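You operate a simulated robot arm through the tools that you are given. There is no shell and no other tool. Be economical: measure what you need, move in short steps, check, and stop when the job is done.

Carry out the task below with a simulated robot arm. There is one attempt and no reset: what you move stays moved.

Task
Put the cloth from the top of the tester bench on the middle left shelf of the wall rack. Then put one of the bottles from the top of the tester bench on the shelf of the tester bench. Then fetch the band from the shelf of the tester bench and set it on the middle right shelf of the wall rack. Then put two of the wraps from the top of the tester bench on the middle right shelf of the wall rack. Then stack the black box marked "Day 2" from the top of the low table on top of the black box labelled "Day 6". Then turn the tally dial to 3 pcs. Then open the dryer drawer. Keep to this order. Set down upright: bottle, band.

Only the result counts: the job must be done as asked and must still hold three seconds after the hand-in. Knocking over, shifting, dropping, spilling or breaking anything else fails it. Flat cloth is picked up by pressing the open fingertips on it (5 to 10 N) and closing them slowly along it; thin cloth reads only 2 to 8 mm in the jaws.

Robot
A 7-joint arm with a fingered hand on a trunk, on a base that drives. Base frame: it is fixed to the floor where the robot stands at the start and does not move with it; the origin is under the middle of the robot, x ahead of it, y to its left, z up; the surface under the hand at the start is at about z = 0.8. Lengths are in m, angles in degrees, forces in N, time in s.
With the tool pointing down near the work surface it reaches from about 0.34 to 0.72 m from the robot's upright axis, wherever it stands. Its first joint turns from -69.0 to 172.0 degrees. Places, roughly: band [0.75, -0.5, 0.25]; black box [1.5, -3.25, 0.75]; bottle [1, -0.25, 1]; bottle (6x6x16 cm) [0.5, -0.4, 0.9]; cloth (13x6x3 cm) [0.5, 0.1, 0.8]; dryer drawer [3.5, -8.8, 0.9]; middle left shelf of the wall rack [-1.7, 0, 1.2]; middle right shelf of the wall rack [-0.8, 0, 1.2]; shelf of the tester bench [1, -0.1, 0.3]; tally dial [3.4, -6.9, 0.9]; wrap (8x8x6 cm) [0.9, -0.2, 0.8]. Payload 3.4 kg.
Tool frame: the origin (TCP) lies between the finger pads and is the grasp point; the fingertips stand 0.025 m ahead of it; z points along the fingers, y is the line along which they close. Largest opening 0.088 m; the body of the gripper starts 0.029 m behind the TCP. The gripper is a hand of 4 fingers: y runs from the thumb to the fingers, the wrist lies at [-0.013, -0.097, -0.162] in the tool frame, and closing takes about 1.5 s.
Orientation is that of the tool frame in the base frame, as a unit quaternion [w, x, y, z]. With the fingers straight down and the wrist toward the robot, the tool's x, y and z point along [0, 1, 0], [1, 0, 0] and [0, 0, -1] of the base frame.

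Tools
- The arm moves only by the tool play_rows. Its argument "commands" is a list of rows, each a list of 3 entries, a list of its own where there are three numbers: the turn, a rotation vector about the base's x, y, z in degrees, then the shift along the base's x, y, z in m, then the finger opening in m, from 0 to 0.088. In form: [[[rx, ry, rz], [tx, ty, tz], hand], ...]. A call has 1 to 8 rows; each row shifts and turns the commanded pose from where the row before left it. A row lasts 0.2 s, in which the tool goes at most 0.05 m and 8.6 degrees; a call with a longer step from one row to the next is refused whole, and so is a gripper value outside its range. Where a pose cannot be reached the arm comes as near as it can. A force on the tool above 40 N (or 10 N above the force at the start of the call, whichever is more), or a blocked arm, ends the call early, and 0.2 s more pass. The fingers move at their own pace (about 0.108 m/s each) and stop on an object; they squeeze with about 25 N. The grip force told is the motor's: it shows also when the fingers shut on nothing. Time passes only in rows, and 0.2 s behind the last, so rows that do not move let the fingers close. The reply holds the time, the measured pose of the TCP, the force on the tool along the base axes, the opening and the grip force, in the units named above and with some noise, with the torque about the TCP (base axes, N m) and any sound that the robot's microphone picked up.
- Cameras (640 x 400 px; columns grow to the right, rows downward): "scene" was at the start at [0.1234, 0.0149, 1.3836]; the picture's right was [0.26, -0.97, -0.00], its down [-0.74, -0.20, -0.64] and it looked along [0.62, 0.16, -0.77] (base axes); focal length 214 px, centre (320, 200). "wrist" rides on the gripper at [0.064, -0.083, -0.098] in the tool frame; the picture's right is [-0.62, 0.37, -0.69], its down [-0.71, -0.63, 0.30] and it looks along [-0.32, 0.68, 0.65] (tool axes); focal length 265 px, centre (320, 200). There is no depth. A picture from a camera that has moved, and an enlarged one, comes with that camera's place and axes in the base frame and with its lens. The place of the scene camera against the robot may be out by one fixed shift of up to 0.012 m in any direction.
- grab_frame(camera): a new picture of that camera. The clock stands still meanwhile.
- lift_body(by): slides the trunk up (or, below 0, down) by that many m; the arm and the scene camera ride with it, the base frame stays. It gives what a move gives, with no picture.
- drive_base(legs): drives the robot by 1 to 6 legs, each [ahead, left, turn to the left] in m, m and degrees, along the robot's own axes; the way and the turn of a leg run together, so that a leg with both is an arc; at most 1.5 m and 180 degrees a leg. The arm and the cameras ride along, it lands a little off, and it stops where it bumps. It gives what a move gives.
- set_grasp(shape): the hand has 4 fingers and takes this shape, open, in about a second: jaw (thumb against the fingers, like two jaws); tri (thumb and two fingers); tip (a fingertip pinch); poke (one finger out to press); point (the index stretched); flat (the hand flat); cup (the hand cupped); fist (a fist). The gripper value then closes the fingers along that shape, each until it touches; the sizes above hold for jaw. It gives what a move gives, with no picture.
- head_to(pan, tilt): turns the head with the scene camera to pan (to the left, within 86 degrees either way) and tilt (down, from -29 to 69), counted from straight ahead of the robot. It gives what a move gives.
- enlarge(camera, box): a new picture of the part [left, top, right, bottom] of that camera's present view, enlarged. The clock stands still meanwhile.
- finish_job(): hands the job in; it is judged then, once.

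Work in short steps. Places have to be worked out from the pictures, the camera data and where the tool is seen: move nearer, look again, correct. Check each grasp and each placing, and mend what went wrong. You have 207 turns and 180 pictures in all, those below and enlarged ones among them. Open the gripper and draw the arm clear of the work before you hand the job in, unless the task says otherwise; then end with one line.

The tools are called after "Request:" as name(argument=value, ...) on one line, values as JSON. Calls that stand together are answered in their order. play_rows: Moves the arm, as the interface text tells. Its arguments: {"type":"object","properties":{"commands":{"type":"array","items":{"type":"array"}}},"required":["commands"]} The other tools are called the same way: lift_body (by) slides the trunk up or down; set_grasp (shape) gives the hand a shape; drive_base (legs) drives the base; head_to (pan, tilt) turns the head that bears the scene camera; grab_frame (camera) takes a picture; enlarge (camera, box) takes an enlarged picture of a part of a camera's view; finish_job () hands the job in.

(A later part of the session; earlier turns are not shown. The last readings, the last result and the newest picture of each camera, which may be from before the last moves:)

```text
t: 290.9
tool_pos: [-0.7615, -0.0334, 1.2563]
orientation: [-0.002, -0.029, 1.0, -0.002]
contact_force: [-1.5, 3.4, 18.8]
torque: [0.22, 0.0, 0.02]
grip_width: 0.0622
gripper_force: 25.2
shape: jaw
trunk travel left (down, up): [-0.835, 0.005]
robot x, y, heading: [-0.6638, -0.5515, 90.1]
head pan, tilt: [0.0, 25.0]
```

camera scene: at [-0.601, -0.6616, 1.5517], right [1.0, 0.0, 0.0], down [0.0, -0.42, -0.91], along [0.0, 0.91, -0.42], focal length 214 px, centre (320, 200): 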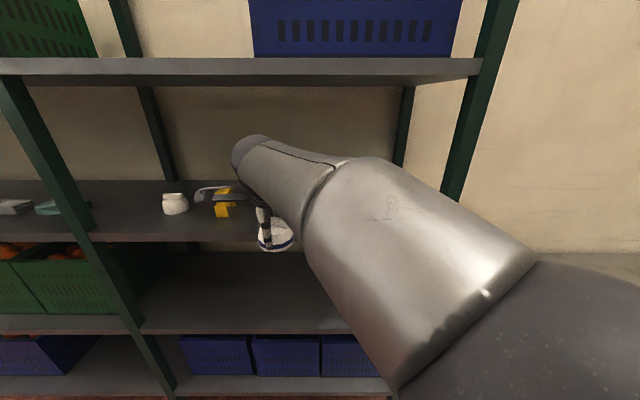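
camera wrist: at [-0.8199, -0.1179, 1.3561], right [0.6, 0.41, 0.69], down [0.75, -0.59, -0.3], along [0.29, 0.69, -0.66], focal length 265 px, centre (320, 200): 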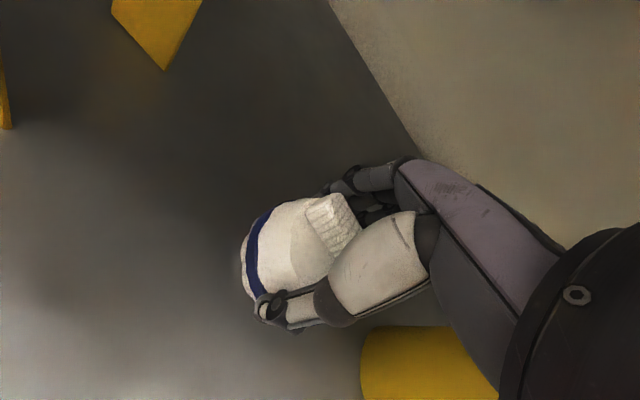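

Contact made. I'll ease up, release and rise.

Request:
play_rows(commands=[[[0, 0, 0], [0, 0, 0.002], 0.055], [[0, 0, 0], [0, 0, 0], 0.075], [[0, 0, 0], [0, 0, 0], 0.088], [[0, 0, 0], [0, 0, 0.0], 0.088], [[0, 0, 0], [0, 0, 0.02], 0.088], [[0, 0, 0], [0, 0, 0.025], 0.088], [[0, 0, 0], [0, 0, 0.02], 0.088]])

Request:
grab_frame(camera="wrist")

Request:
drive_base(legs=[[-0.5, 0, 0]])

Request:
head_to(pan=25, tilt=20)

Request:
grab_frame(camera="scene")

```text
t: 292.5
tool_pos: [-0.7611, -0.0336, 1.3187]
orientation: [-0.001, -0.028, 1.0, -0.004]
contact_force: [-0.4, -0.6, 0.3]
torque: [0.02, 0.02, 0.0]
grip_width: 0.0877
gripper_force: 0.0
shape: jaw
trunk travel left (down, up): [-0.835, 0.005]
robot x, y, heading: [-0.6583, -0.5512, 90.0]
head pan, tilt: [0.0, 25.0]
```

```text
57 pictures are left
camera wrist: at [-0.8193, -0.1177, 1.4184], right [0.6, 0.41, 0.69], down [0.75, -0.59, -0.3], along [0.28, 0.69, -0.66], focal length 265 px, centre (320, 200)
```

wrist: 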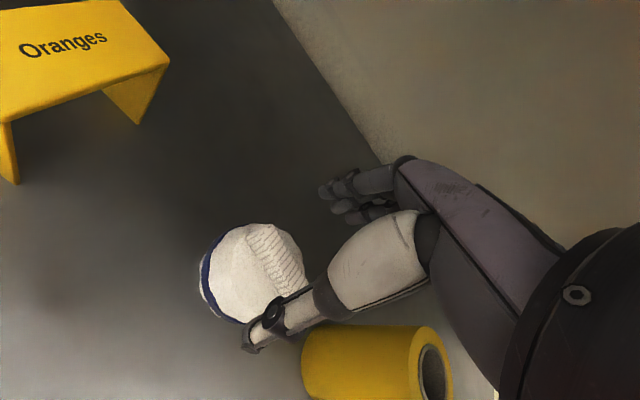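

```text
t: 295.4
tool_pos: [-0.7597, -0.5239, 1.319]
orientation: [0.0, -0.03, 1.0, -0.005]
contact_force: [-0.2, -0.6, -0.2]
torque: [0.03, 0.02, -0.02]
grip_width: 0.0874
gripper_force: 0.0
shape: jaw
trunk travel left (down, up): [-0.835, 0.005]
robot x, y, heading: [-0.6592, -1.0407, 90.3]
head pan, tilt: [0.0, 25.0]
```

```text
t: 296.3
tool_pos: [-0.7604, -0.5236, 1.3186]
orientation: [0.0, -0.03, 1.0, -0.005]
contact_force: [0.3, 0.3, 0.3]
torque: [0.01, 0.04, -0.03]
grip_width: 0.0876
gripper_force: 0.0
shape: jaw
trunk travel left (down, up): [-0.835, 0.005]
robot x, y, heading: [-0.662, -1.0416, 90.2]
head pan, tilt: [25.0, 20.0]
```

```text
56 pictures are left
camera scene: at [-0.6996, -0.9125, 1.5597], right [0.9, 0.43, 0.0], down [0.15, -0.31, -0.94], along [-0.4, 0.85, -0.34], focal length 214 px, centre (320, 200)
```

scene: 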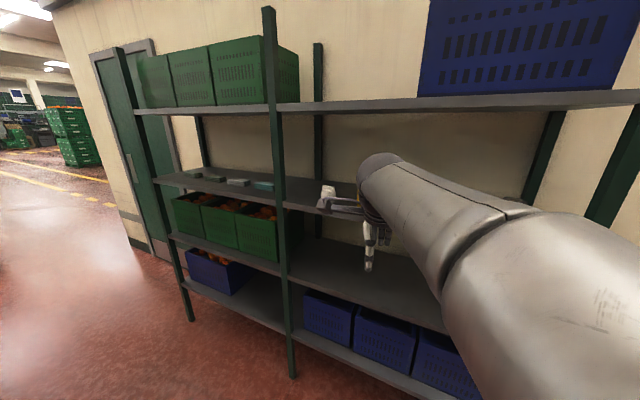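

All three items are on the rack. Next is the black box on the low table near [1.5, -3.25]. I'll drive to x≈0.56, turn around, and go down the aisle while looking.

Request:
drive_base(legs=[[0, -1.24, 0], [0, 0, -178]])

Request:
head_to(pan=20, tilt=25)

Request:
grab_frame(camera="scene")

```text
t: 309.9
tool_pos: [0.7477, -1.5575, 1.3195]
orientation: [-0.005, 0.998, 0.061, -0.001]
contact_force: [-0.4, -0.4, 0.5]
torque: [0.0, 0.01, -0.01]
grip_width: 0.0876
gripper_force: 0.0
shape: jaw
trunk travel left (down, up): [-0.835, 0.005]
robot x, y, heading: [0.6127, -1.0484, -86.2]
head pan, tilt: [25.0, 20.0]
```

```text
t: 310.5
tool_pos: [0.7468, -1.5585, 1.3184]
orientation: [-0.005, 0.998, 0.06, 0.0]
contact_force: [-0.1, 0.1, -0.6]
torque: [0.0, 0.03, 0.0]
grip_width: 0.0874
gripper_force: 0.1
shape: jaw
trunk travel left (down, up): [-0.835, 0.005]
robot x, y, heading: [0.6126, -1.0501, -86.1]
head pan, tilt: [20.0, 25.0]
```

```text
55 pictures are left
camera scene: at [0.6532, -1.1858, 1.5517], right [-0.91, -0.4, 0.0], down [-0.17, 0.39, -0.91], along [0.37, -0.83, -0.42], focal length 214 px, centre (320, 200)
```

scene: 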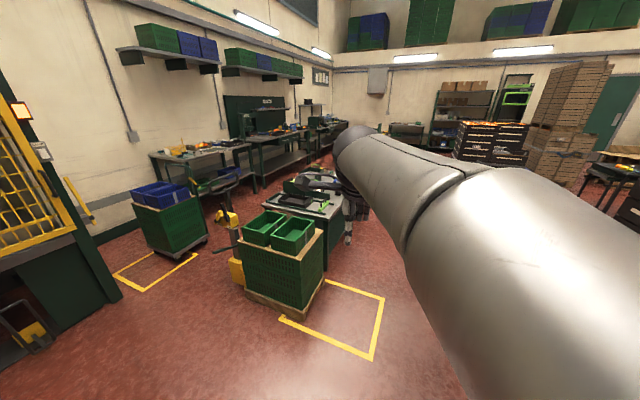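

The aisle at x≈0.6 is clear, since the pallet starts at x≈1.26. I'll drive ahead to y≈-2.5 and look at the table.

Request:
drive_base(legs=[[0, 0, -4], [1.45, 0, 0]])

Request:
head_to(pan=55, tilt=35)

Request:
grab_frame(camera="scene")

```text
t: 318.1
tool_pos: [0.679, -3.0001, 1.3199]
orientation: [-0.005, 1.0, 0.015, 0.0]
contact_force: [0.1, -0.6, -0.3]
torque: [0.01, 0.02, 0.01]
grip_width: 0.0877
gripper_force: 0.0
shape: jaw
trunk travel left (down, up): [-0.835, 0.005]
robot x, y, heading: [0.6017, -2.4776, -91.1]
head pan, tilt: [20.0, 25.0]
```

```text
t: 319.1
tool_pos: [0.681, -3.0013, 1.3196]
orientation: [-0.006, 1.0, 0.015, 0.0]
contact_force: [0.9, 0.5, 0.5]
torque: [0.03, 0.03, -0.02]
grip_width: 0.0876
gripper_force: 0.1
shape: jaw
trunk travel left (down, up): [-0.835, 0.005]
robot x, y, heading: [0.5961, -2.4788, -91.4]
head pan, tilt: [55.0, 35.0]
```

```text
54 pictures are left
camera scene: at [0.6624, -2.5871, 1.5359], right [-0.59, -0.8, 0.0], down [-0.46, 0.34, -0.82], along [0.66, -0.49, -0.57], focal length 214 px, centre (320, 200)
```

scene: 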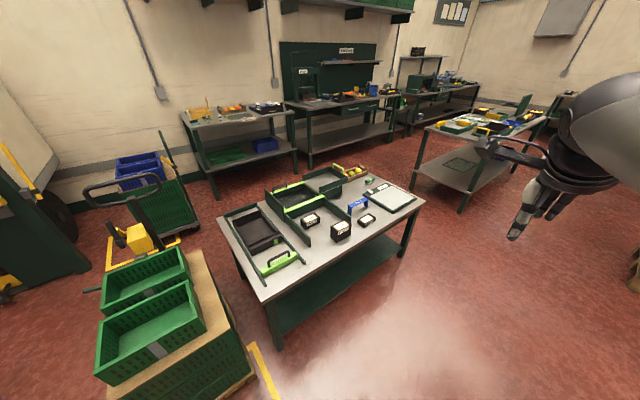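

The low table carries several small black boxes. I'll zoom in on their labels.

Request:
enlarge(camera="scene", box=[240, 170, 400, 270])

Request:
enlarge(camera="scene", box=[294, 203, 382, 245])

```text
4.00 times, centred on (320, 220) of scene
camera zoom: at [0.6624, -2.5871, 1.5359], right [-0.59, -0.8, 0.0], down [-0.46, 0.34, -0.82], along [0.66, -0.49, -0.57], focal length 858 px, centre (320, 120)
```

zoom: 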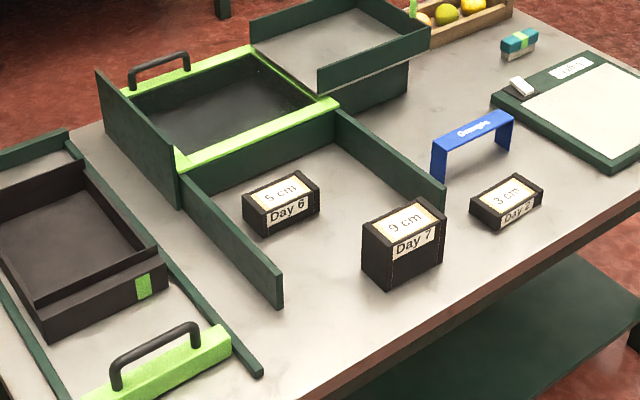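

```text
7.27 times, centred on (338, 224) of scene
camera zoom: at [0.6624, -2.5871, 1.5359], right [-0.59, -0.8, 0.0], down [-0.46, 0.34, -0.82], along [0.66, -0.49, -0.57], focal length 1560 px, centre (189, 26)
```

zoom: 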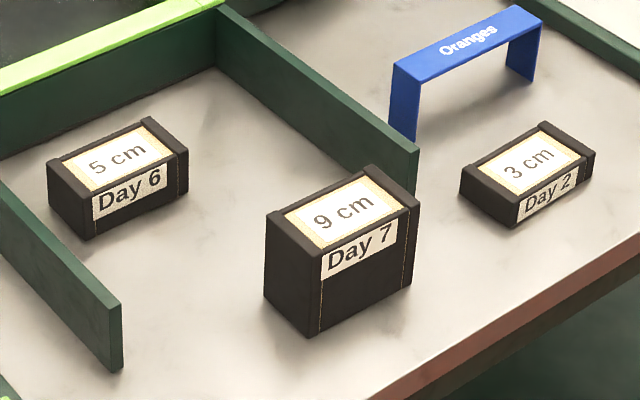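

Labels are clear. Day 2 (3 cm tall) is at about [1.267, -3.37], and Day 6 (5 cm tall) is at about [1.45, -3.10]. I'll drive to face +x at the table's near edge.

Request:
drive_base(legs=[[0.97, 0.05, 0], [0, 0, 91.3]])

Request:
head_to(pan=5, tilt=45)

Request:
grab_frame(camera="scene")

Request:
grab_frame(camera="wrist")

```text
t: 328.1
tool_pos: [1.1335, -3.3631, 1.3188]
orientation: [-0.004, 0.688, 0.726, -0.004]
contact_force: [-0.6, -0.7, -1.0]
torque: [-0.02, 0.01, -0.04]
grip_width: 0.0875
gripper_force: 0.0
shape: jaw
trunk travel left (down, up): [-0.835, 0.005]
robot x, y, heading: [0.6169, -3.4628, 0.1]
head pan, tilt: [55.0, 35.0]
```

```text
t: 329.3
tool_pos: [1.1321, -3.363, 1.3197]
orientation: [-0.003, 0.688, 0.726, -0.004]
contact_force: [-0.5, -0.5, 0.1]
torque: [0.02, -0.03, -0.02]
grip_width: 0.0877
gripper_force: 0.0
shape: jaw
trunk travel left (down, up): [-0.835, 0.005]
robot x, y, heading: [0.6092, -3.4654, -0.0]
head pan, tilt: [5.0, 45.0]
```

```text
51 pictures are left
camera scene: at [0.7448, -3.4596, 1.5211], right [0.09, -1.0, 0.0], down [-0.7, -0.06, -0.71], along [0.7, 0.06, -0.71], focal length 214 px, centre (320, 200)
```

scene: 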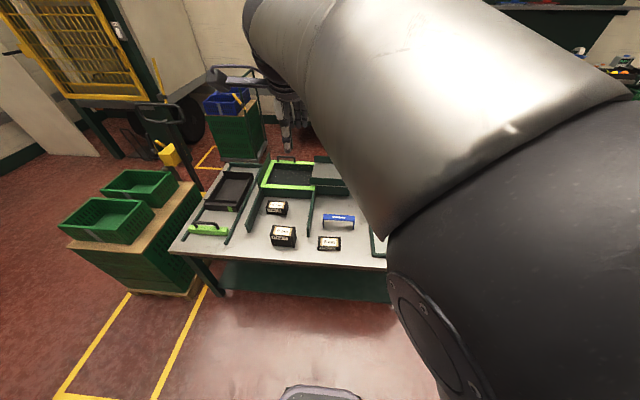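

```text
50 pictures are left
camera wrist: at [1.0488, -3.3026, 1.4181], right [0.41, -0.6, 0.69], down [-0.59, -0.75, -0.3], along [0.69, -0.29, -0.66], focal length 265 px, centre (320, 200)
```

wrist: 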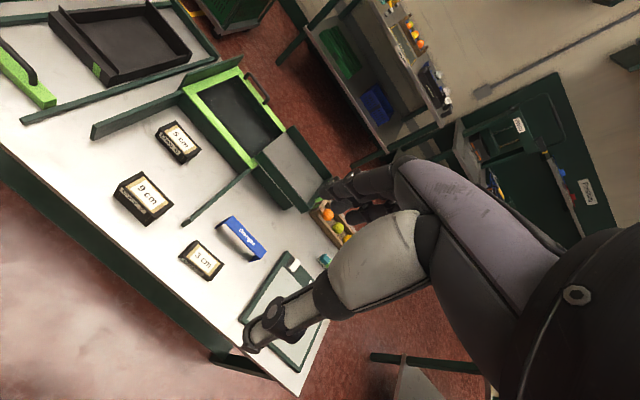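

Triangulating both views, the table top is at z≈0.645. Day 2 is at about [1.325, -3.442] and Day 6 at about [1.51, -3.149]. I'll zoom in to check their orientation.

Request:
enlarge(camera="wrist", box=[90, 90, 282, 300])

```text
1.90 times, centred on (186, 195) of wrist
camera zoom: at [1.0488, -3.3026, 1.4181], right [0.41, -0.6, 0.69], down [-0.59, -0.75, -0.3], along [0.69, -0.29, -0.66], focal length 506 px, centre (575, 210)
```

zoom: 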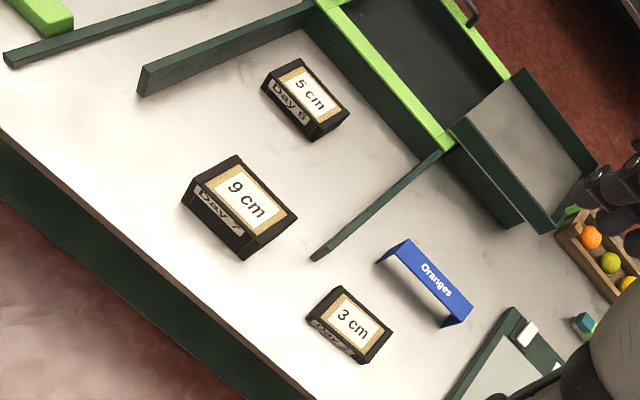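

Day 2 is centred at [1.319, -3.441] and Day 6 at [1.506, -3.157], and both are axis-aligned. I'll move over Day 2 and lower the trunk.

Request:
drive_base(legs=[[0.19, -0.075, 0]])

Request:
lift_body(by=-0.4)

Request:
grab_frame(camera="wrist")

```text
t: 331.0
tool_pos: [1.3275, -3.4393, 1.3187]
orientation: [-0.004, 0.689, 0.725, -0.003]
contact_force: [-1.3, -0.1, -0.3]
torque: [0.04, 0.01, 0.04]
grip_width: 0.0874
gripper_force: 0.0
shape: jaw
trunk travel left (down, up): [-0.835, 0.005]
robot x, y, heading: [0.8067, -3.5411, -0.2]
head pan, tilt: [5.0, 45.0]
```

```text
t: 334.8
tool_pos: [1.3278, -3.4403, 0.9189]
orientation: [-0.004, 0.688, 0.726, -0.003]
contact_force: [0.2, -1.3, -0.8]
torque: [0.0, -0.02, 0.0]
grip_width: 0.0877
gripper_force: 0.1
shape: jaw
trunk travel left (down, up): [-0.435, 0.405]
robot x, y, heading: [0.8075, -3.5381, 0.1]
head pan, tilt: [5.0, 45.0]
```

```text
48 pictures are left
camera wrist: at [1.2434, -3.3794, 1.0182], right [0.41, -0.6, 0.69], down [-0.59, -0.75, -0.3], along [0.69, -0.29, -0.66], focal length 265 px, centre (320, 200)
```

wrist: 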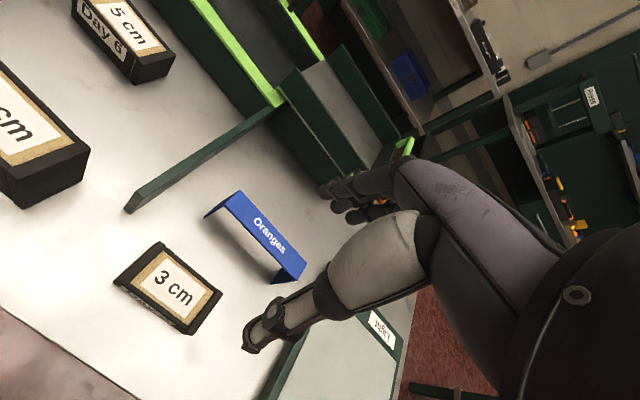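

Day 2 is confirmed at [1.323, -3.439], with the blue band arch behind it at x≥1.42. I'll use a 0.074 opening and descend to 0.74, then check.

Request:
play_rows(commands=[[[0, 0, -1.5], [-0.002, 0, -0.03], 0.074], [[0, 0, -1.0], [-0.002, 0, -0.04], 0.074], [[0, 0, 0], [0, 0, -0.04], 0.074], [[0, 0, 0], [0, 0, -0.04], 0.074], [[0, 0, 0], [0, 0, -0.025], 0.074], [[0, 0, 0], [0, 0, 0], 0.074]])

Request:
grab_frame(camera="wrist")

```text
t: 336.2
tool_pos: [1.3281, -3.4408, 0.7604]
orientation: [-0.012, 0.707, 0.707, 0.017]
contact_force: [1.0, -0.2, -0.7]
torque: [-0.02, -0.02, 0.0]
grip_width: 0.0742
gripper_force: 0.1
shape: jaw
trunk travel left (down, up): [-0.435, 0.405]
robot x, y, heading: [0.8078, -3.5368, -0.1]
head pan, tilt: [5.0, 45.0]
```

```text
47 pictures are left
camera wrist: at [1.2454, -3.3794, 0.8611], right [0.36, -0.65, 0.67], down [-0.63, -0.7, -0.34], along [0.69, -0.3, -0.66], focal length 265 px, centre (320, 200)
```

wrist: 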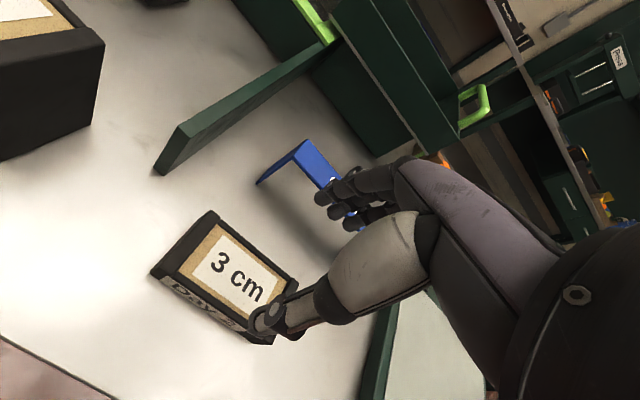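

Box at [1.320, -3.435]. I'll fix the 2° tilt and offsets, then descend to 0.68.

Request:
play_rows(commands=[[[-1.2, 0.2, 0], [-0.004, 0.002, 0], 0.074], [[-1.2, 0.2, 0], [-0.004, 0.002, 0], 0.074], [[0, 0, 0], [0, 0, -0.03], 0.074], [[0, 0, 0], [0, 0, -0.03], 0.074], [[0, 0, 0], [0, 0, -0.018], 0.074], [[0, 0, 0], [0, 0, 0], 0.074]])

Request:
grab_frame(camera="wrist")

```text
t: 337.8
tool_pos: [1.3293, -3.4422, 0.6952]
orientation: [-0.012, 0.718, 0.696, 0.014]
contact_force: [-0.9, 0.4, 0.3]
torque: [-0.01, 0.0, -0.01]
grip_width: 0.074
gripper_force: 0.1
shape: jaw
trunk travel left (down, up): [-0.435, 0.405]
robot x, y, heading: [0.8062, -3.5345, -0.1]
head pan, tilt: [5.0, 45.0]
stopped in row 6: the arm was blocked; the commanded pose is now the measured one
```

```text
46 pictures are left
camera wrist: at [1.2487, -3.378, 0.7956], right [0.35, -0.65, 0.67], down [-0.65, -0.68, -0.33], along [0.68, -0.32, -0.66], focal length 265 px, centre (320, 200)
```

wrist: 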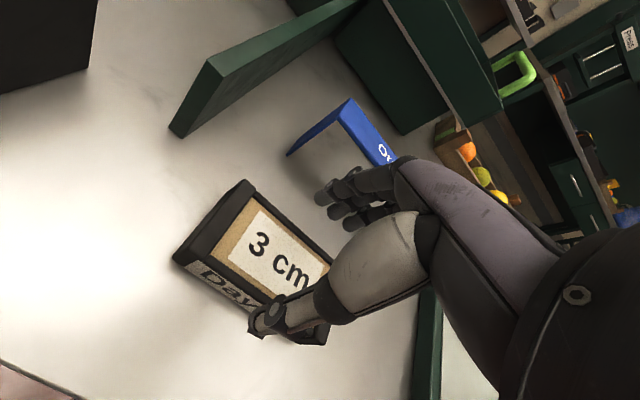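

The arm hit its own limit from being too close to the body. I'll rise 4 cm, back the base 8 cm, and reach farther.

Request:
play_rows(commands=[[[0, 0, 0], [0, 0, 0.04], 0.074], [[0, 0, 0], [0, 0, 0.03], 0.074]])

Request:
drive_base(legs=[[-0.08, 0, 0]])

Request:
play_rows(commands=[[[-1.0, 0, 0.5], [0.02, 0.002, 0], 0.074], [[-1.0, 0, 0.5], [0.02, 0.002, 0], 0.074], [[0, 0, 0], [0.02, 0, 0], 0.074], [[0, 0, 0], [0.012, 0, 0], 0.074], [[0, 0, 0], [0, 0, 0], 0.074]])

Request:
grab_frame(camera="wrist")

```text
t: 338.4
tool_pos: [1.3274, -3.4383, 0.7621]
orientation: [-0.008, 0.715, 0.699, 0.01]
contact_force: [-0.3, 0.7, -0.5]
torque: [-0.02, 0.0, 0.01]
grip_width: 0.0742
gripper_force: 0.0
shape: jaw
trunk travel left (down, up): [-0.435, 0.405]
robot x, y, heading: [0.8089, -3.5367, 0.0]
head pan, tilt: [5.0, 45.0]
```

```text
t: 339.5
tool_pos: [1.2466, -3.4387, 0.763]
orientation: [-0.009, 0.717, 0.697, 0.01]
contact_force: [-0.6, -0.7, 0.1]
torque: [0.02, -0.01, 0.01]
grip_width: 0.0743
gripper_force: 0.1
shape: jaw
trunk travel left (down, up): [-0.435, 0.405]
robot x, y, heading: [0.7279, -3.5379, -0.1]
head pan, tilt: [5.0, 45.0]
```

```text
t: 340.7
tool_pos: [1.3272, -3.4469, 0.778]
orientation: [-0.011, 0.72, 0.694, 0.015]
contact_force: [0.4, -0.5, 1.2]
torque: [0.01, 0.03, 0.0]
grip_width: 0.0741
gripper_force: 0.1
shape: jaw
trunk travel left (down, up): [-0.435, 0.405]
robot x, y, heading: [0.7269, -3.539, -0.2]
head pan, tilt: [5.0, 45.0]
```

```text
45 pictures are left
camera wrist: at [1.2471, -3.3834, 0.8771], right [0.34, -0.66, 0.67], down [-0.65, -0.68, -0.33], along [0.68, -0.33, -0.66], focal length 265 px, centre (320, 200)
```

wrist: 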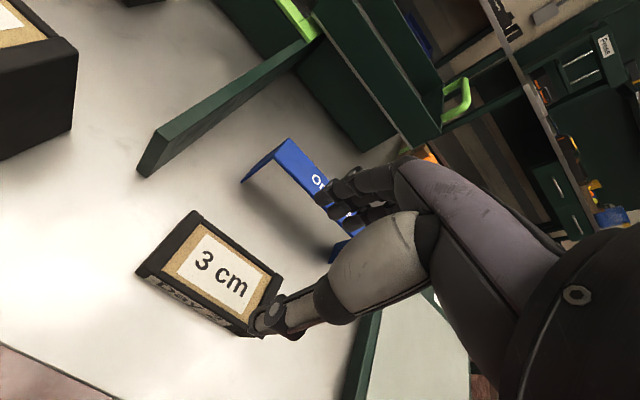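

Box centre [1.319, -3.434]. I'll correct the offset, tilt and yaw, then descend.

Request:
play_rows(commands=[[[-1.0, 0.2, 1.0], [-0.004, 0.007, 0], 0.074], [[-1.1, 0.1, 1.1], [-0.004, 0.006, 0], 0.074], [[0, 0, 0], [0, 0, -0.02], 0.074], [[0, 0, 0], [0, 0, -0.02], 0.074], [[0, 0, 0], [0, 0, 0], 0.074]])

Request:
grab_frame(camera="wrist")

```text
t: 342.1
tool_pos: [1.3269, -3.4433, 0.7409]
orientation: [-0.01, 0.717, 0.697, 0.007]
contact_force: [0.2, 0.2, 0.0]
torque: [0.01, 0.06, 0.0]
grip_width: 0.0741
gripper_force: 0.0
shape: jaw
trunk travel left (down, up): [-0.435, 0.405]
robot x, y, heading: [0.7279, -3.5358, -0.1]
head pan, tilt: [5.0, 45.0]
stopped in row 5: the arm was blocked; the commanded pose is now the measured one
```

```text
44 pictures are left
camera wrist: at [1.2457, -3.3792, 0.8408], right [0.35, -0.65, 0.68], down [-0.65, -0.69, -0.32], along [0.67, -0.33, -0.66], focal length 265 px, centre (320, 200)
```

wrist: 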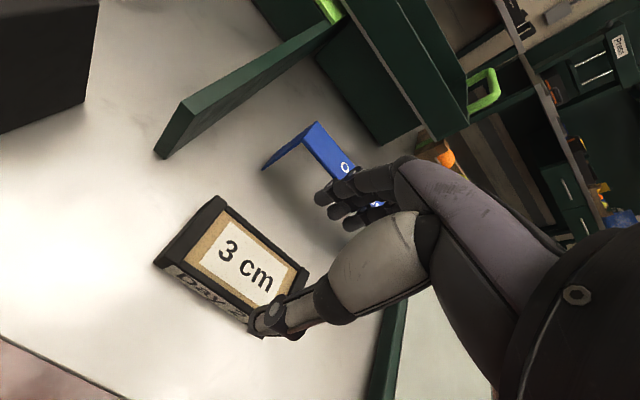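

Blocked again without force. I'll look at the arm's posture.

Request:
grab_frame(camera="scene")

```text
43 pictures are left
camera scene: at [0.8591, -3.5363, 1.1211], right [0.08, -1.0, 0.0], down [-0.7, -0.06, -0.71], along [0.7, 0.06, -0.71], focal length 214 px, centre (320, 200)
```

scene: 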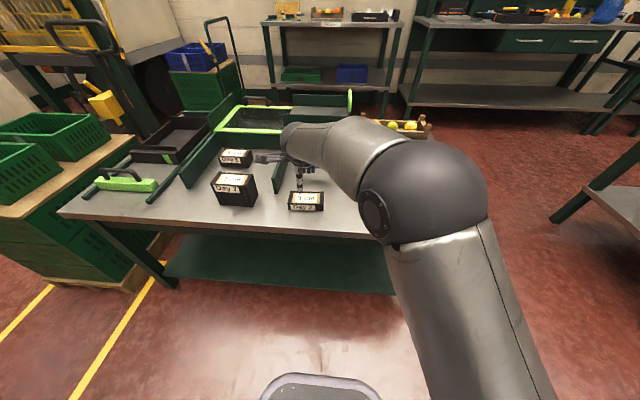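

The posture looks free, so it's a joint-limit zone. On the bench the arm worked well at a lower relative height. I'll raise the trunk 0.2 m and reach down farther with the arm.

Request:
lift_body(by=0.2)

Request:
play_rows(commands=[[[-1.0, 0, 1.5], [-0.003, 0.004, -0.02], 0.074], [[-0.5, 0, 1.0], [-0.003, 0.003, -0.04], 0.074], [[0, 0, 0], [0, 0, -0.04], 0.074], [[0, 0, 0], [0, 0, -0.04], 0.074], [[0, 0, 0], [0, 0, -0.04], 0.074], [[0, 0, 0], [0, 0, 0], 0.074]])

Request:
grab_frame(camera="wrist")

```text
t: 344.2
tool_pos: [1.3258, -3.4434, 0.9415]
orientation: [-0.01, 0.716, 0.698, 0.007]
contact_force: [0.3, 0.1, -0.4]
torque: [0.01, -0.01, 0.0]
grip_width: 0.0742
gripper_force: 0.0
shape: jaw
trunk travel left (down, up): [-0.635, 0.205]
robot x, y, heading: [0.7265, -3.5407, -0.1]
head pan, tilt: [5.0, 45.0]
```

```text
t: 345.6
tool_pos: [1.3187, -3.4331, 0.7609]
orientation: [0.003, 0.7, 0.714, -0.005]
contact_force: [0.2, -0.3, 0.2]
torque: [-0.01, -0.02, 0.01]
grip_width: 0.0742
gripper_force: 0.0
shape: jaw
trunk travel left (down, up): [-0.635, 0.205]
robot x, y, heading: [0.7295, -3.5366, -0.0]
head pan, tilt: [5.0, 45.0]
```

```text
42 pictures are left
camera wrist: at [1.2357, -3.3694, 0.8587], right [0.38, -0.61, 0.7], down [-0.62, -0.73, -0.3], along [0.69, -0.32, -0.65], focal length 265 px, centre (320, 200)
```

wrist: 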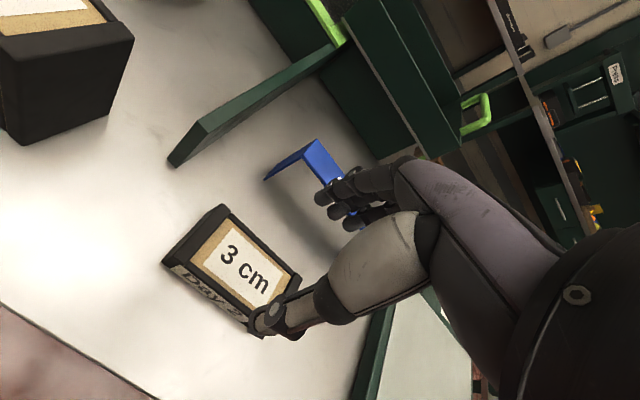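

Pose is good and the box lies between the fingers. I'll descend to about 0.678.

Request:
play_rows(commands=[[[0, 0, 0], [-0.002, 0.001, -0.03], 0.074], [[0, 0, 0], [0, 0, -0.025], 0.074], [[0, 0, 0], [0, 0, -0.015], 0.074], [[0, 0, 0], [0, 0, -0.01], 0.074], [[0, 0, 0], [0, 0, 0], 0.074]])

Request:
grab_frame(camera="wrist")

```text
t: 346.8
tool_pos: [1.317, -3.4334, 0.6821]
orientation: [0.002, 0.7, 0.714, -0.003]
contact_force: [0.0, -0.3, -0.4]
torque: [0.0, 0.0, -0.04]
grip_width: 0.074
gripper_force: 0.1
shape: jaw
trunk travel left (down, up): [-0.635, 0.205]
robot x, y, heading: [0.725, -3.5393, 0.1]
head pan, tilt: [5.0, 45.0]
```

```text
41 pictures are left
camera wrist: at [1.233, -3.3698, 0.78], right [0.38, -0.61, 0.7], down [-0.62, -0.73, -0.3], along [0.69, -0.32, -0.65], focal length 265 px, centre (320, 200)
```

wrist: 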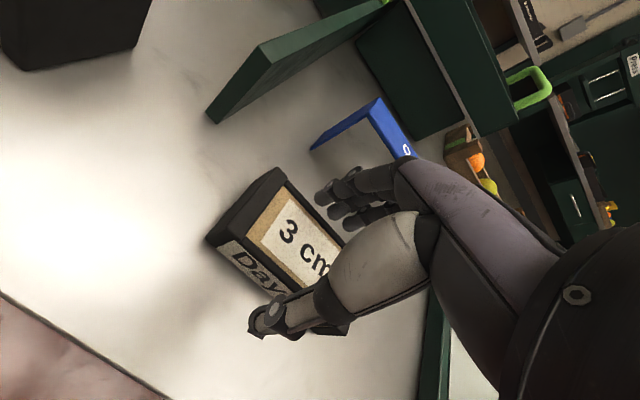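

I'll lower 7 mm more and close.

Request:
play_rows(commands=[[[0, 0, 0], [0, 0, -0.007], 0.074], [[0, 0, 0], [0, 0, 0], 0.06], [[0, 0, 0], [0, 0, 0], 0.045], [[0, 0, 0], [0, 0, 0], 0.035], [[0, 0, 0], [0, 0, 0], 0.035], [[0, 0, 0], [0, 0, 0], 0.035]])

Request:
play_rows(commands=[[[0, 0, 0], [0, 0, 0.015], 0.035], [[0, 0, 0], [0, 0, 0.03], 0.035], [[0, 0, 0], [0, 0, 0.04], 0.035], [[0, 0, 0], [0, 0, 0.04], 0.035]])

Request:
grab_frame(camera="wrist")

```text
t: 348.2
tool_pos: [1.3165, -3.4337, 0.6756]
orientation: [0.002, 0.7, 0.714, -0.003]
contact_force: [3.0, -0.5, 8.6]
torque: [0.06, -0.33, -0.01]
grip_width: 0.0374
gripper_force: 0.1
shape: jaw
trunk travel left (down, up): [-0.635, 0.205]
robot x, y, heading: [0.7259, -3.5413, 0.1]
head pan, tilt: [5.0, 45.0]
```

```text
t: 349.2
tool_pos: [1.3169, -3.4418, 0.7948]
orientation: [-0.002, 0.705, 0.71, -0.004]
contact_force: [0.4, -0.5, 0.0]
torque: [0.01, 0.05, 0.01]
grip_width: 0.0354
gripper_force: 0.1
shape: jaw
trunk travel left (down, up): [-0.635, 0.205]
robot x, y, heading: [0.7272, -3.5396, -0.2]
head pan, tilt: [5.0, 45.0]
```

```text
40 pictures are left
camera wrist: at [1.2348, -3.3776, 0.8941], right [0.38, -0.61, 0.69], down [-0.63, -0.72, -0.3], along [0.68, -0.32, -0.66], focal length 265 px, centre (320, 200)
```

wrist: 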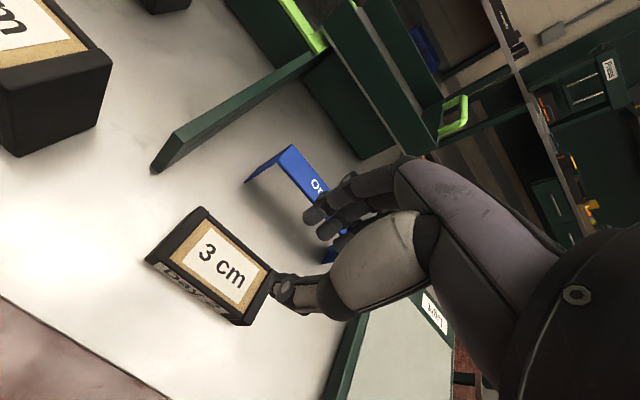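

The fingers closed over the box top: the box is lower than I thought, with its top at about z 0.648 and its centre at about [1.328, -3.442]. I'll reopen to 0.078, shift +11 mm in x, and descend to about 0.652.

Request:
play_rows(commands=[[[0, 0, 0], [0.006, 0, 0], 0.078], [[0, 0, 0], [0.005, 0, 0], 0.078], [[0, 0, 0], [0, 0, -0.04], 0.078], [[0, 0, 0], [0, 0, -0.04], 0.078], [[0, 0, 0], [0, 0, -0.03], 0.078], [[0, 0, 0], [0, 0, 0], 0.078]])

Request:
grab_frame(camera="wrist")

```text
t: 350.6
tool_pos: [1.3275, -3.4331, 0.6905]
orientation: [0.002, 0.7, 0.714, -0.003]
contact_force: [-0.2, -0.8, -1.1]
torque: [0.03, 0.01, 0.01]
grip_width: 0.0775
gripper_force: 0.1
shape: jaw
trunk travel left (down, up): [-0.635, 0.205]
robot x, y, heading: [0.7283, -3.5353, -0.2]
head pan, tilt: [5.0, 45.0]
```

```text
39 pictures are left
camera wrist: at [1.2449, -3.3699, 0.7872], right [0.38, -0.61, 0.7], down [-0.62, -0.73, -0.3], along [0.69, -0.32, -0.65], focal length 265 px, centre (320, 200)
```

wrist: 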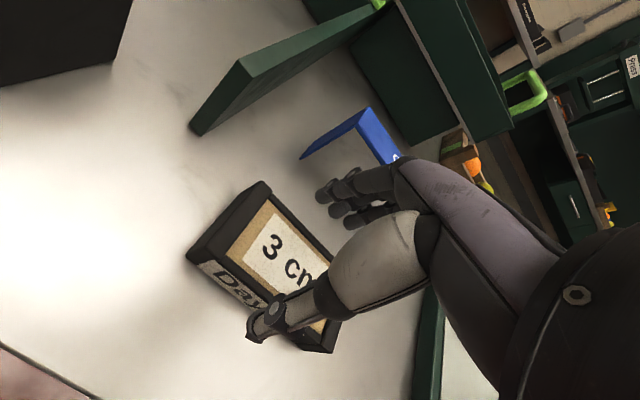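

Aligned. I'll go down to 0.652 slowly and close.

Request:
play_rows(commands=[[[0, 0, 0], [-0.001, 0.001, -0.018], 0.078], [[0, 0, 0], [0, 0, -0.012], 0.078], [[0, 0, 0], [0, 0, -0.008], 0.078], [[0, 0, 0], [0, 0, 0], 0.078]])

Request:
grab_frame(camera="wrist")

```text
t: 351.6
tool_pos: [1.3264, -3.4323, 0.6507]
orientation: [0.002, 0.699, 0.715, -0.003]
contact_force: [-0.5, -0.2, 0.6]
torque: [0.03, -0.01, 0.01]
grip_width: 0.0777
gripper_force: 0.0
shape: jaw
trunk travel left (down, up): [-0.635, 0.205]
robot x, y, heading: [0.7313, -3.5392, 0.0]
head pan, tilt: [5.0, 45.0]
```

```text
38 pictures are left
camera wrist: at [1.2431, -3.369, 0.7482], right [0.38, -0.61, 0.7], down [-0.62, -0.73, -0.3], along [0.69, -0.32, -0.65], focal length 265 px, centre (320, 200)
```

wrist: 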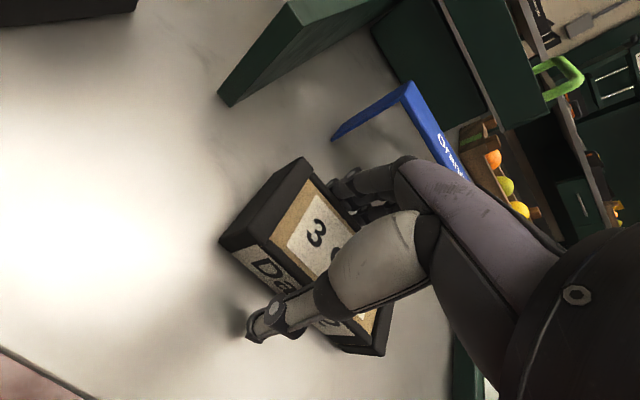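

The thumb is now in front of the label face and the fingers behind. Closing and lifting.

Request:
play_rows(commands=[[[0, 0, 0], [0, 0, 0], 0.06], [[0, 0, 0], [0, 0, 0], 0.045], [[0, 0, 0], [0, 0, 0], 0.035], [[0, 0, 0], [0, 0, 0], 0.035], [[0, 0, 0], [0, 0, 0], 0.035]])

Request:
play_rows(commands=[[[0, 0, 0], [0, 0, 0.015], 0.035], [[0, 0, 0], [0, 0, 0.03], 0.035], [[0, 0, 0], [0, 0, 0.04], 0.035], [[0, 0, 0], [0, 0, 0.04], 0.035]])

Request:
grab_frame(camera="wrist")

```text
t: 352.8
tool_pos: [1.3256, -3.4331, 0.6504]
orientation: [0.002, 0.7, 0.714, -0.002]
contact_force: [0.1, -0.4, 0.2]
torque: [-0.04, -0.03, 0.01]
grip_width: 0.0543
gripper_force: 25.9
shape: jaw
trunk travel left (down, up): [-0.635, 0.205]
robot x, y, heading: [0.7285, -3.5401, 0.1]
head pan, tilt: [5.0, 45.0]
```

```text
t: 353.8
tool_pos: [1.3241, -3.4326, 0.7746]
orientation: [0.002, 0.7, 0.714, -0.003]
contact_force: [-0.4, -0.7, 0.2]
torque: [0.04, 0.02, -0.04]
grip_width: 0.0541
gripper_force: 24.9
shape: jaw
trunk travel left (down, up): [-0.635, 0.205]
robot x, y, heading: [0.7308, -3.5373, 0.0]
head pan, tilt: [5.0, 45.0]
```

```text
37 pictures are left
camera wrist: at [1.2411, -3.3685, 0.8729], right [0.38, -0.61, 0.7], down [-0.62, -0.73, -0.3], along [0.69, -0.32, -0.65], focal length 265 px, centre (320, 200)
```

wrist: 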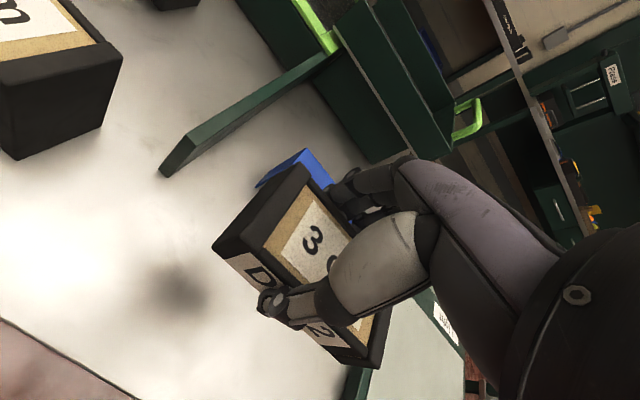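

Day 2 is held (54 mm). I'll raise it, then strafe left and advance to above Day 6.

Request:
play_rows(commands=[[[0, 0, 0], [0, 0, 0.04], 0.035], [[0, 0, 0], [0, 0, 0.04], 0.035]])

Request:
drive_base(legs=[[0, 0.285, 0], [0.15, 0, 0]])

Request:
grab_frame(camera="wrist")

Request:
grab_frame(camera="scene")

```text
t: 354.4
tool_pos: [1.3292, -3.4444, 0.8494]
orientation: [-0.008, 0.708, 0.706, -0.006]
contact_force: [-0.8, 0.2, -0.3]
torque: [0.02, -0.05, -0.02]
grip_width: 0.0538
gripper_force: 25.4
shape: jaw
trunk travel left (down, up): [-0.635, 0.205]
robot x, y, heading: [0.7296, -3.5365, -0.3]
head pan, tilt: [5.0, 45.0]
```

```text
t: 357.4
tool_pos: [1.479, -3.1609, 0.8569]
orientation: [-0.006, 0.708, 0.706, 0.001]
contact_force: [0.3, 0.4, -1.4]
torque: [0.03, -0.01, 0.0]
grip_width: 0.054
gripper_force: 24.7
shape: jaw
trunk travel left (down, up): [-0.635, 0.205]
robot x, y, heading: [0.8783, -3.257, -0.2]
head pan, tilt: [5.0, 45.0]
```

```text
36 pictures are left
camera wrist: at [1.3989, -3.098, 0.9564], right [0.37, -0.63, 0.68], down [-0.64, -0.71, -0.31], along [0.68, -0.32, -0.66], focal length 265 px, centre (320, 200)
```

wrist: 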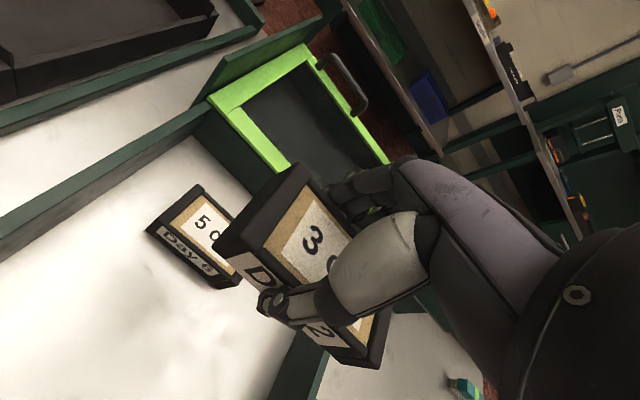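

```text
35 pictures are left
camera scene: at [1.0085, -3.255, 1.3209], right [0.08, -1.0, 0.0], down [-0.71, -0.06, -0.71], along [0.7, 0.06, -0.71], focal length 214 px, centre (320, 200)
```

scene: 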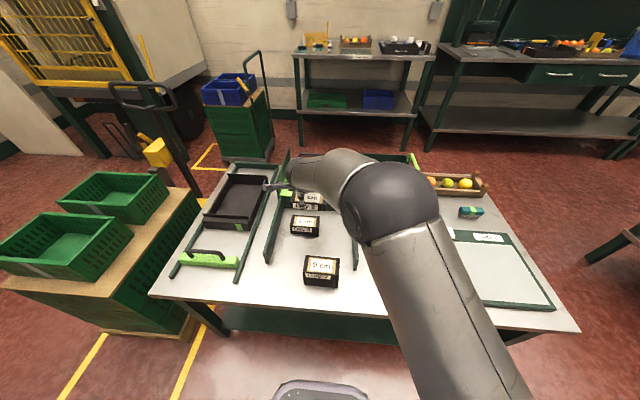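

Day 6 is centred near [1.524, -3.148], and the held box sits about 7 mm to -y of the TCP. I'll move the arm by [+0.045, +0.020] and lower partway.

Request:
play_rows(commands=[[[0, 0, 0], [0.015, 0.007, 0], 0.035], [[0, 0, 0], [0.015, 0.007, 0], 0.035], [[0.5, 0.5, 0], [0.015, 0.006, -0.01], 0.035], [[0, 0, 0], [0, 0, -0.03], 0.035], [[0, 0, 0], [0, 0, -0.03], 0.035], [[0, 0, 0], [0, 0, 0], 0.035]])

Request:
grab_frame(camera="wrist")

Request:
enlarge(camera="scene", box=[260, 170, 380, 245])

```text
t: 358.8
tool_pos: [1.5246, -3.1425, 0.7887]
orientation: [-0.012, 0.708, 0.706, 0.002]
contact_force: [1.0, 0.4, -1.0]
torque: [-0.03, 0.01, 0.01]
grip_width: 0.0542
gripper_force: 25.4
shape: jaw
trunk travel left (down, up): [-0.635, 0.205]
robot x, y, heading: [0.8726, -3.2554, -0.4]
head pan, tilt: [5.0, 45.0]
```

```text
34 pictures are left
camera wrist: at [1.4443, -3.0799, 0.8883], right [0.38, -0.64, 0.67], down [-0.64, -0.71, -0.31], along [0.67, -0.31, -0.67], focal length 265 px, centre (320, 200)
```

wrist: 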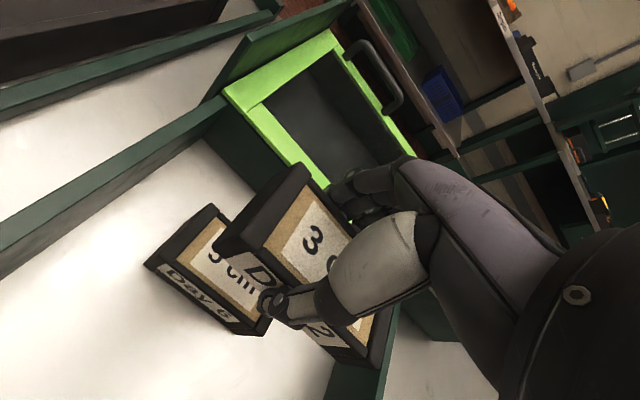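

```text
5.33 times, centred on (320, 208) of scene
camera zoom: at [1.007, -3.2551, 1.3211], right [0.08, -1.0, 0.0], down [-0.7, -0.06, -0.71], along [0.7, 0.06, -0.71], focal length 1144 px, centre (320, 160)
```

zoom: 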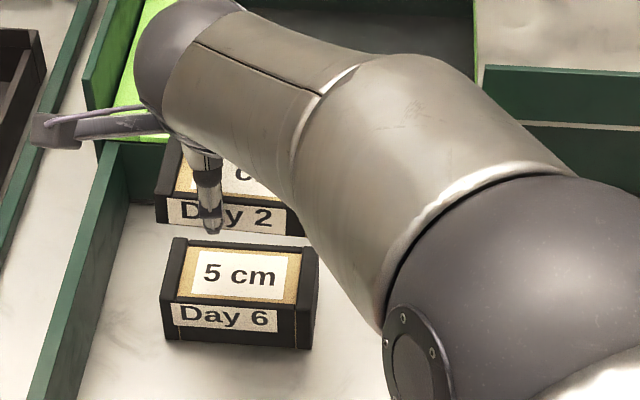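

Scene and wrist views agree the boxes are aligned within about 3 mm. I'll fix the slight tilt and lower until contact.

Request:
play_rows(commands=[[[-0.6, -0.4, 0], [0.001, 0, -0.02], 0.035], [[-0.5, -0.4, 0], [0.001, 0, -0.02], 0.035], [[0, 0, 0], [0, 0, -0.02], 0.035], [[0, 0, 0], [0, 0, -0.01], 0.035], [[0, 0, 0], [0, 0, -0.005], 0.035], [[0, 0, 0], [0, 0, 0], 0.035]])

Request:
grab_frame(camera="wrist")

Request:
enlarge(camera="scene", box=[260, 170, 380, 245])

```text
t: 360.1
tool_pos: [1.5257, -3.1414, 0.7123]
orientation: [-0.001, 0.709, 0.706, 0.0]
contact_force: [0.2, 0.7, -0.7]
torque: [0.03, 0.0, 0.0]
grip_width: 0.0538
gripper_force: 25.2
shape: jaw
trunk travel left (down, up): [-0.635, 0.205]
robot x, y, heading: [0.8776, -3.2546, -0.3]
head pan, tilt: [5.0, 45.0]
```

```text
32 pictures are left
camera wrist: at [1.444, -3.0766, 0.8104], right [0.37, -0.62, 0.69], down [-0.63, -0.71, -0.3], along [0.68, -0.33, -0.66], focal length 265 px, centre (320, 200)
```

wrist: 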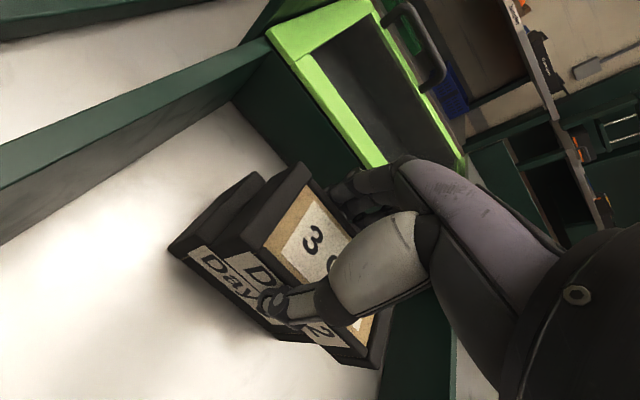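

```text
5.33 times, centred on (320, 208) of scene
camera zoom: at [1.0073, -3.2551, 1.3211], right [0.08, -1.0, 0.0], down [-0.7, -0.06, -0.71], along [0.7, 0.06, -0.71], focal length 1144 px, centre (320, 160)
```

zoom: 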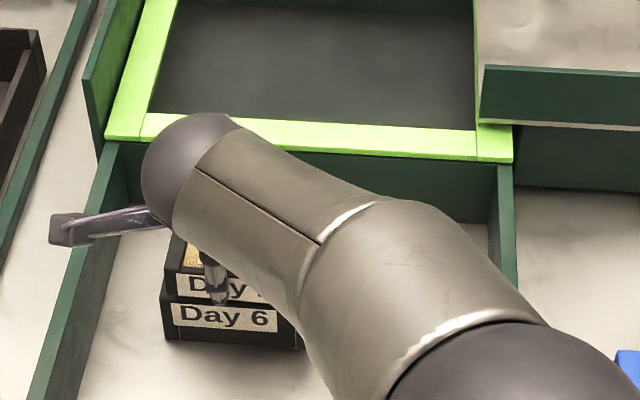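

They're well aligned with a small gap left. Lowering gently.

Request:
play_rows(commands=[[[0, 0, 0], [0, 0, -0.005], 0.035], [[0, 0, 0], [0, 0, -0.003], 0.035], [[0, 0, 0], [0, 0, -0.003], 0.035], [[0, 0, 0], [0, 0, -0.003], 0.035], [[0, 0, 0], [0, 0, 0], 0.035]])

```text
t: 361.4
tool_pos: [1.5275, -3.1433, 0.6998]
orientation: [0.0, 0.708, 0.706, 0.001]
contact_force: [0.3, -1.3, 4.3]
torque: [-0.01, -0.02, 0.0]
grip_width: 0.0539
gripper_force: 25.0
shape: jaw
trunk travel left (down, up): [-0.635, 0.205]
robot x, y, heading: [0.8772, -3.2559, -0.0]
head pan, tilt: [5.0, 45.0]
```

Contact at z 0.700 as predicted. I'll open gently and rise.

Request:
play_rows(commands=[[[0, 0, 0], [0, 0, 0], 0.055], [[0, 0, 0], [0, 0, 0], 0.062], [[0, 0, 0], [0, 0, 0], 0.07], [[0, 0, 0], [0, 0, 0], 0.076], [[0, 0, 0], [0, 0, 0], 0.076], [[0, 0, 0], [0, 0, 0.02], 0.076], [[0, 0, 0], [0, 0, 0.03], 0.076], [[0, 0, 0], [0, 0, 0.04], 0.076]])

Request:
grab_frame(camera="wrist")

```text
t: 363.1
tool_pos: [1.5279, -3.144, 0.7882]
orientation: [-0.001, 0.708, 0.706, 0.0]
contact_force: [-0.4, 0.1, 0.0]
torque: [0.0, 0.02, 0.01]
grip_width: 0.0758
gripper_force: 0.1
shape: jaw
trunk travel left (down, up): [-0.635, 0.205]
robot x, y, heading: [0.875, -3.2577, -0.4]
head pan, tilt: [5.0, 45.0]
```

```text
30 pictures are left
camera wrist: at [1.4452, -3.0796, 0.8863], right [0.37, -0.62, 0.69], down [-0.63, -0.71, -0.3], along [0.68, -0.33, -0.66], focal length 265 px, centre (320, 200)
```

wrist: 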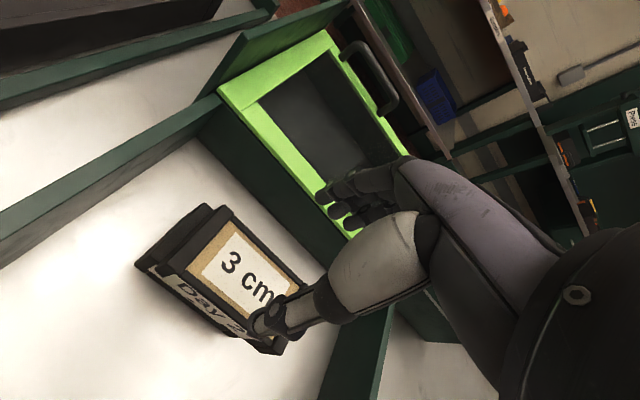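

The stack stands. Now to the dial: I'll raise the hand, back off, raise the trunk, and turn down the aisle for a look.

Request:
play_rows(commands=[[[0, 0, 0], [0, 0, 0.045], 0.076], [[0, 0, 0], [0, 0, 0.045], 0.076]])

Request:
drive_base(legs=[[-0.35, 0, 0], [0, 0, -90]])

Request:
lift_body(by=0.2)

Request:
head_to(pan=15, tilt=12)

Request:
grab_frame(camera="scene")

```text
t: 363.8
tool_pos: [1.5257, -3.1433, 0.8798]
orientation: [-0.002, 0.708, 0.706, -0.001]
contact_force: [0.4, 0.4, -0.9]
torque: [0.01, -0.02, 0.03]
grip_width: 0.0759
gripper_force: 0.1
shape: jaw
trunk travel left (down, up): [-0.635, 0.205]
robot x, y, heading: [0.8759, -3.256, -0.2]
head pan, tilt: [5.0, 45.0]
```

```text
t: 369.8
tool_pos: [0.6492, -3.9036, 0.8793]
orientation: [0.0, 1.0, 0.003, 0.002]
contact_force: [0.9, -0.8, -0.6]
torque: [-0.01, 0.02, -0.04]
grip_width: 0.076
gripper_force: 0.0
shape: jaw
trunk travel left (down, up): [-0.635, 0.205]
robot x, y, heading: [0.5302, -3.2561, -89.8]
head pan, tilt: [5.0, 45.0]
```

```text
t: 372.0
tool_pos: [0.6502, -3.905, 1.0797]
orientation: [0.0, 1.0, 0.002, 0.001]
contact_force: [0.4, 1.0, -0.2]
torque: [-0.02, 0.01, -0.01]
grip_width: 0.0761
gripper_force: 0.0
shape: jaw
trunk travel left (down, up): [-0.835, 0.005]
robot x, y, heading: [0.5337, -3.2581, -89.8]
head pan, tilt: [5.0, 45.0]
```

```text
t: 373.0
tool_pos: [0.6496, -3.9039, 1.0791]
orientation: [0.0, 1.0, 0.001, 0.002]
contact_force: [0.9, -0.2, -0.4]
torque: [-0.03, -0.01, -0.01]
grip_width: 0.0762
gripper_force: 0.0
shape: jaw
trunk travel left (down, up): [-0.835, 0.005]
robot x, y, heading: [0.5359, -3.2565, -90.0]
head pan, tilt: [15.0, 12.0]
```

```text
29 pictures are left
camera scene: at [0.5551, -3.4006, 1.5727], right [-0.97, -0.26, 0.0], down [-0.05, 0.2, -0.98], along [0.26, -0.94, -0.21], focal length 214 px, centre (320, 200)
```

scene: 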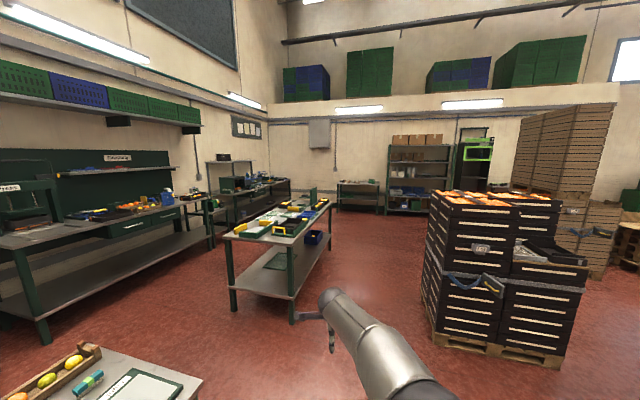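

The aisle is clear between the pallets (x<0.05) and the second table (x>1.2). I'll drive down to y≈-6.9, turn to face +x, and look.

Request:
drive_base(legs=[[1.25, 0.05, 0], [1.25, 0, 0], [1.15, 0, 0], [0, 0, 90]])

Request:
head_to(pan=-8, tilt=10)

Request:
grab_frame(camera="scene")

```text
t: 394.4
tool_pos: [1.1912, -6.7896, 1.0794]
orientation: [-0.001, 0.713, 0.701, 0.0]
contact_force: [0.8, 0.5, -0.6]
torque: [-0.02, -0.01, 0.0]
grip_width: 0.0759
gripper_force: 0.1
shape: jaw
trunk travel left (down, up): [-0.835, 0.005]
robot x, y, heading: [0.5399, -6.8946, -1.1]
head pan, tilt: [15.0, 12.0]
```

```text
t: 395.3
tool_pos: [1.1907, -6.7902, 1.0802]
orientation: [-0.002, 0.713, 0.701, 0.0]
contact_force: [-0.5, -0.1, 0.7]
torque: [0.01, 0.01, 0.01]
grip_width: 0.0759
gripper_force: 0.1
shape: jaw
trunk travel left (down, up): [-0.835, 0.005]
robot x, y, heading: [0.5376, -6.8938, -1.3]
head pan, tilt: [-8.0, 10.0]
```

```text
28 pictures are left
camera scene: at [0.6805, -6.9143, 1.576], right [-0.16, -0.99, 0.0], down [-0.17, 0.03, -0.98], along [0.97, -0.15, -0.17], focal length 214 px, centre (320, 200)
```

scene: 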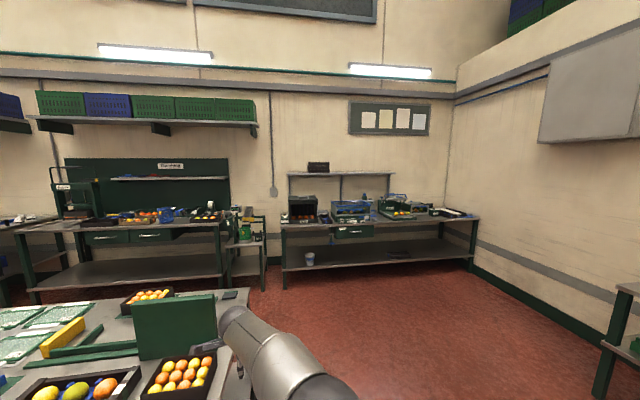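

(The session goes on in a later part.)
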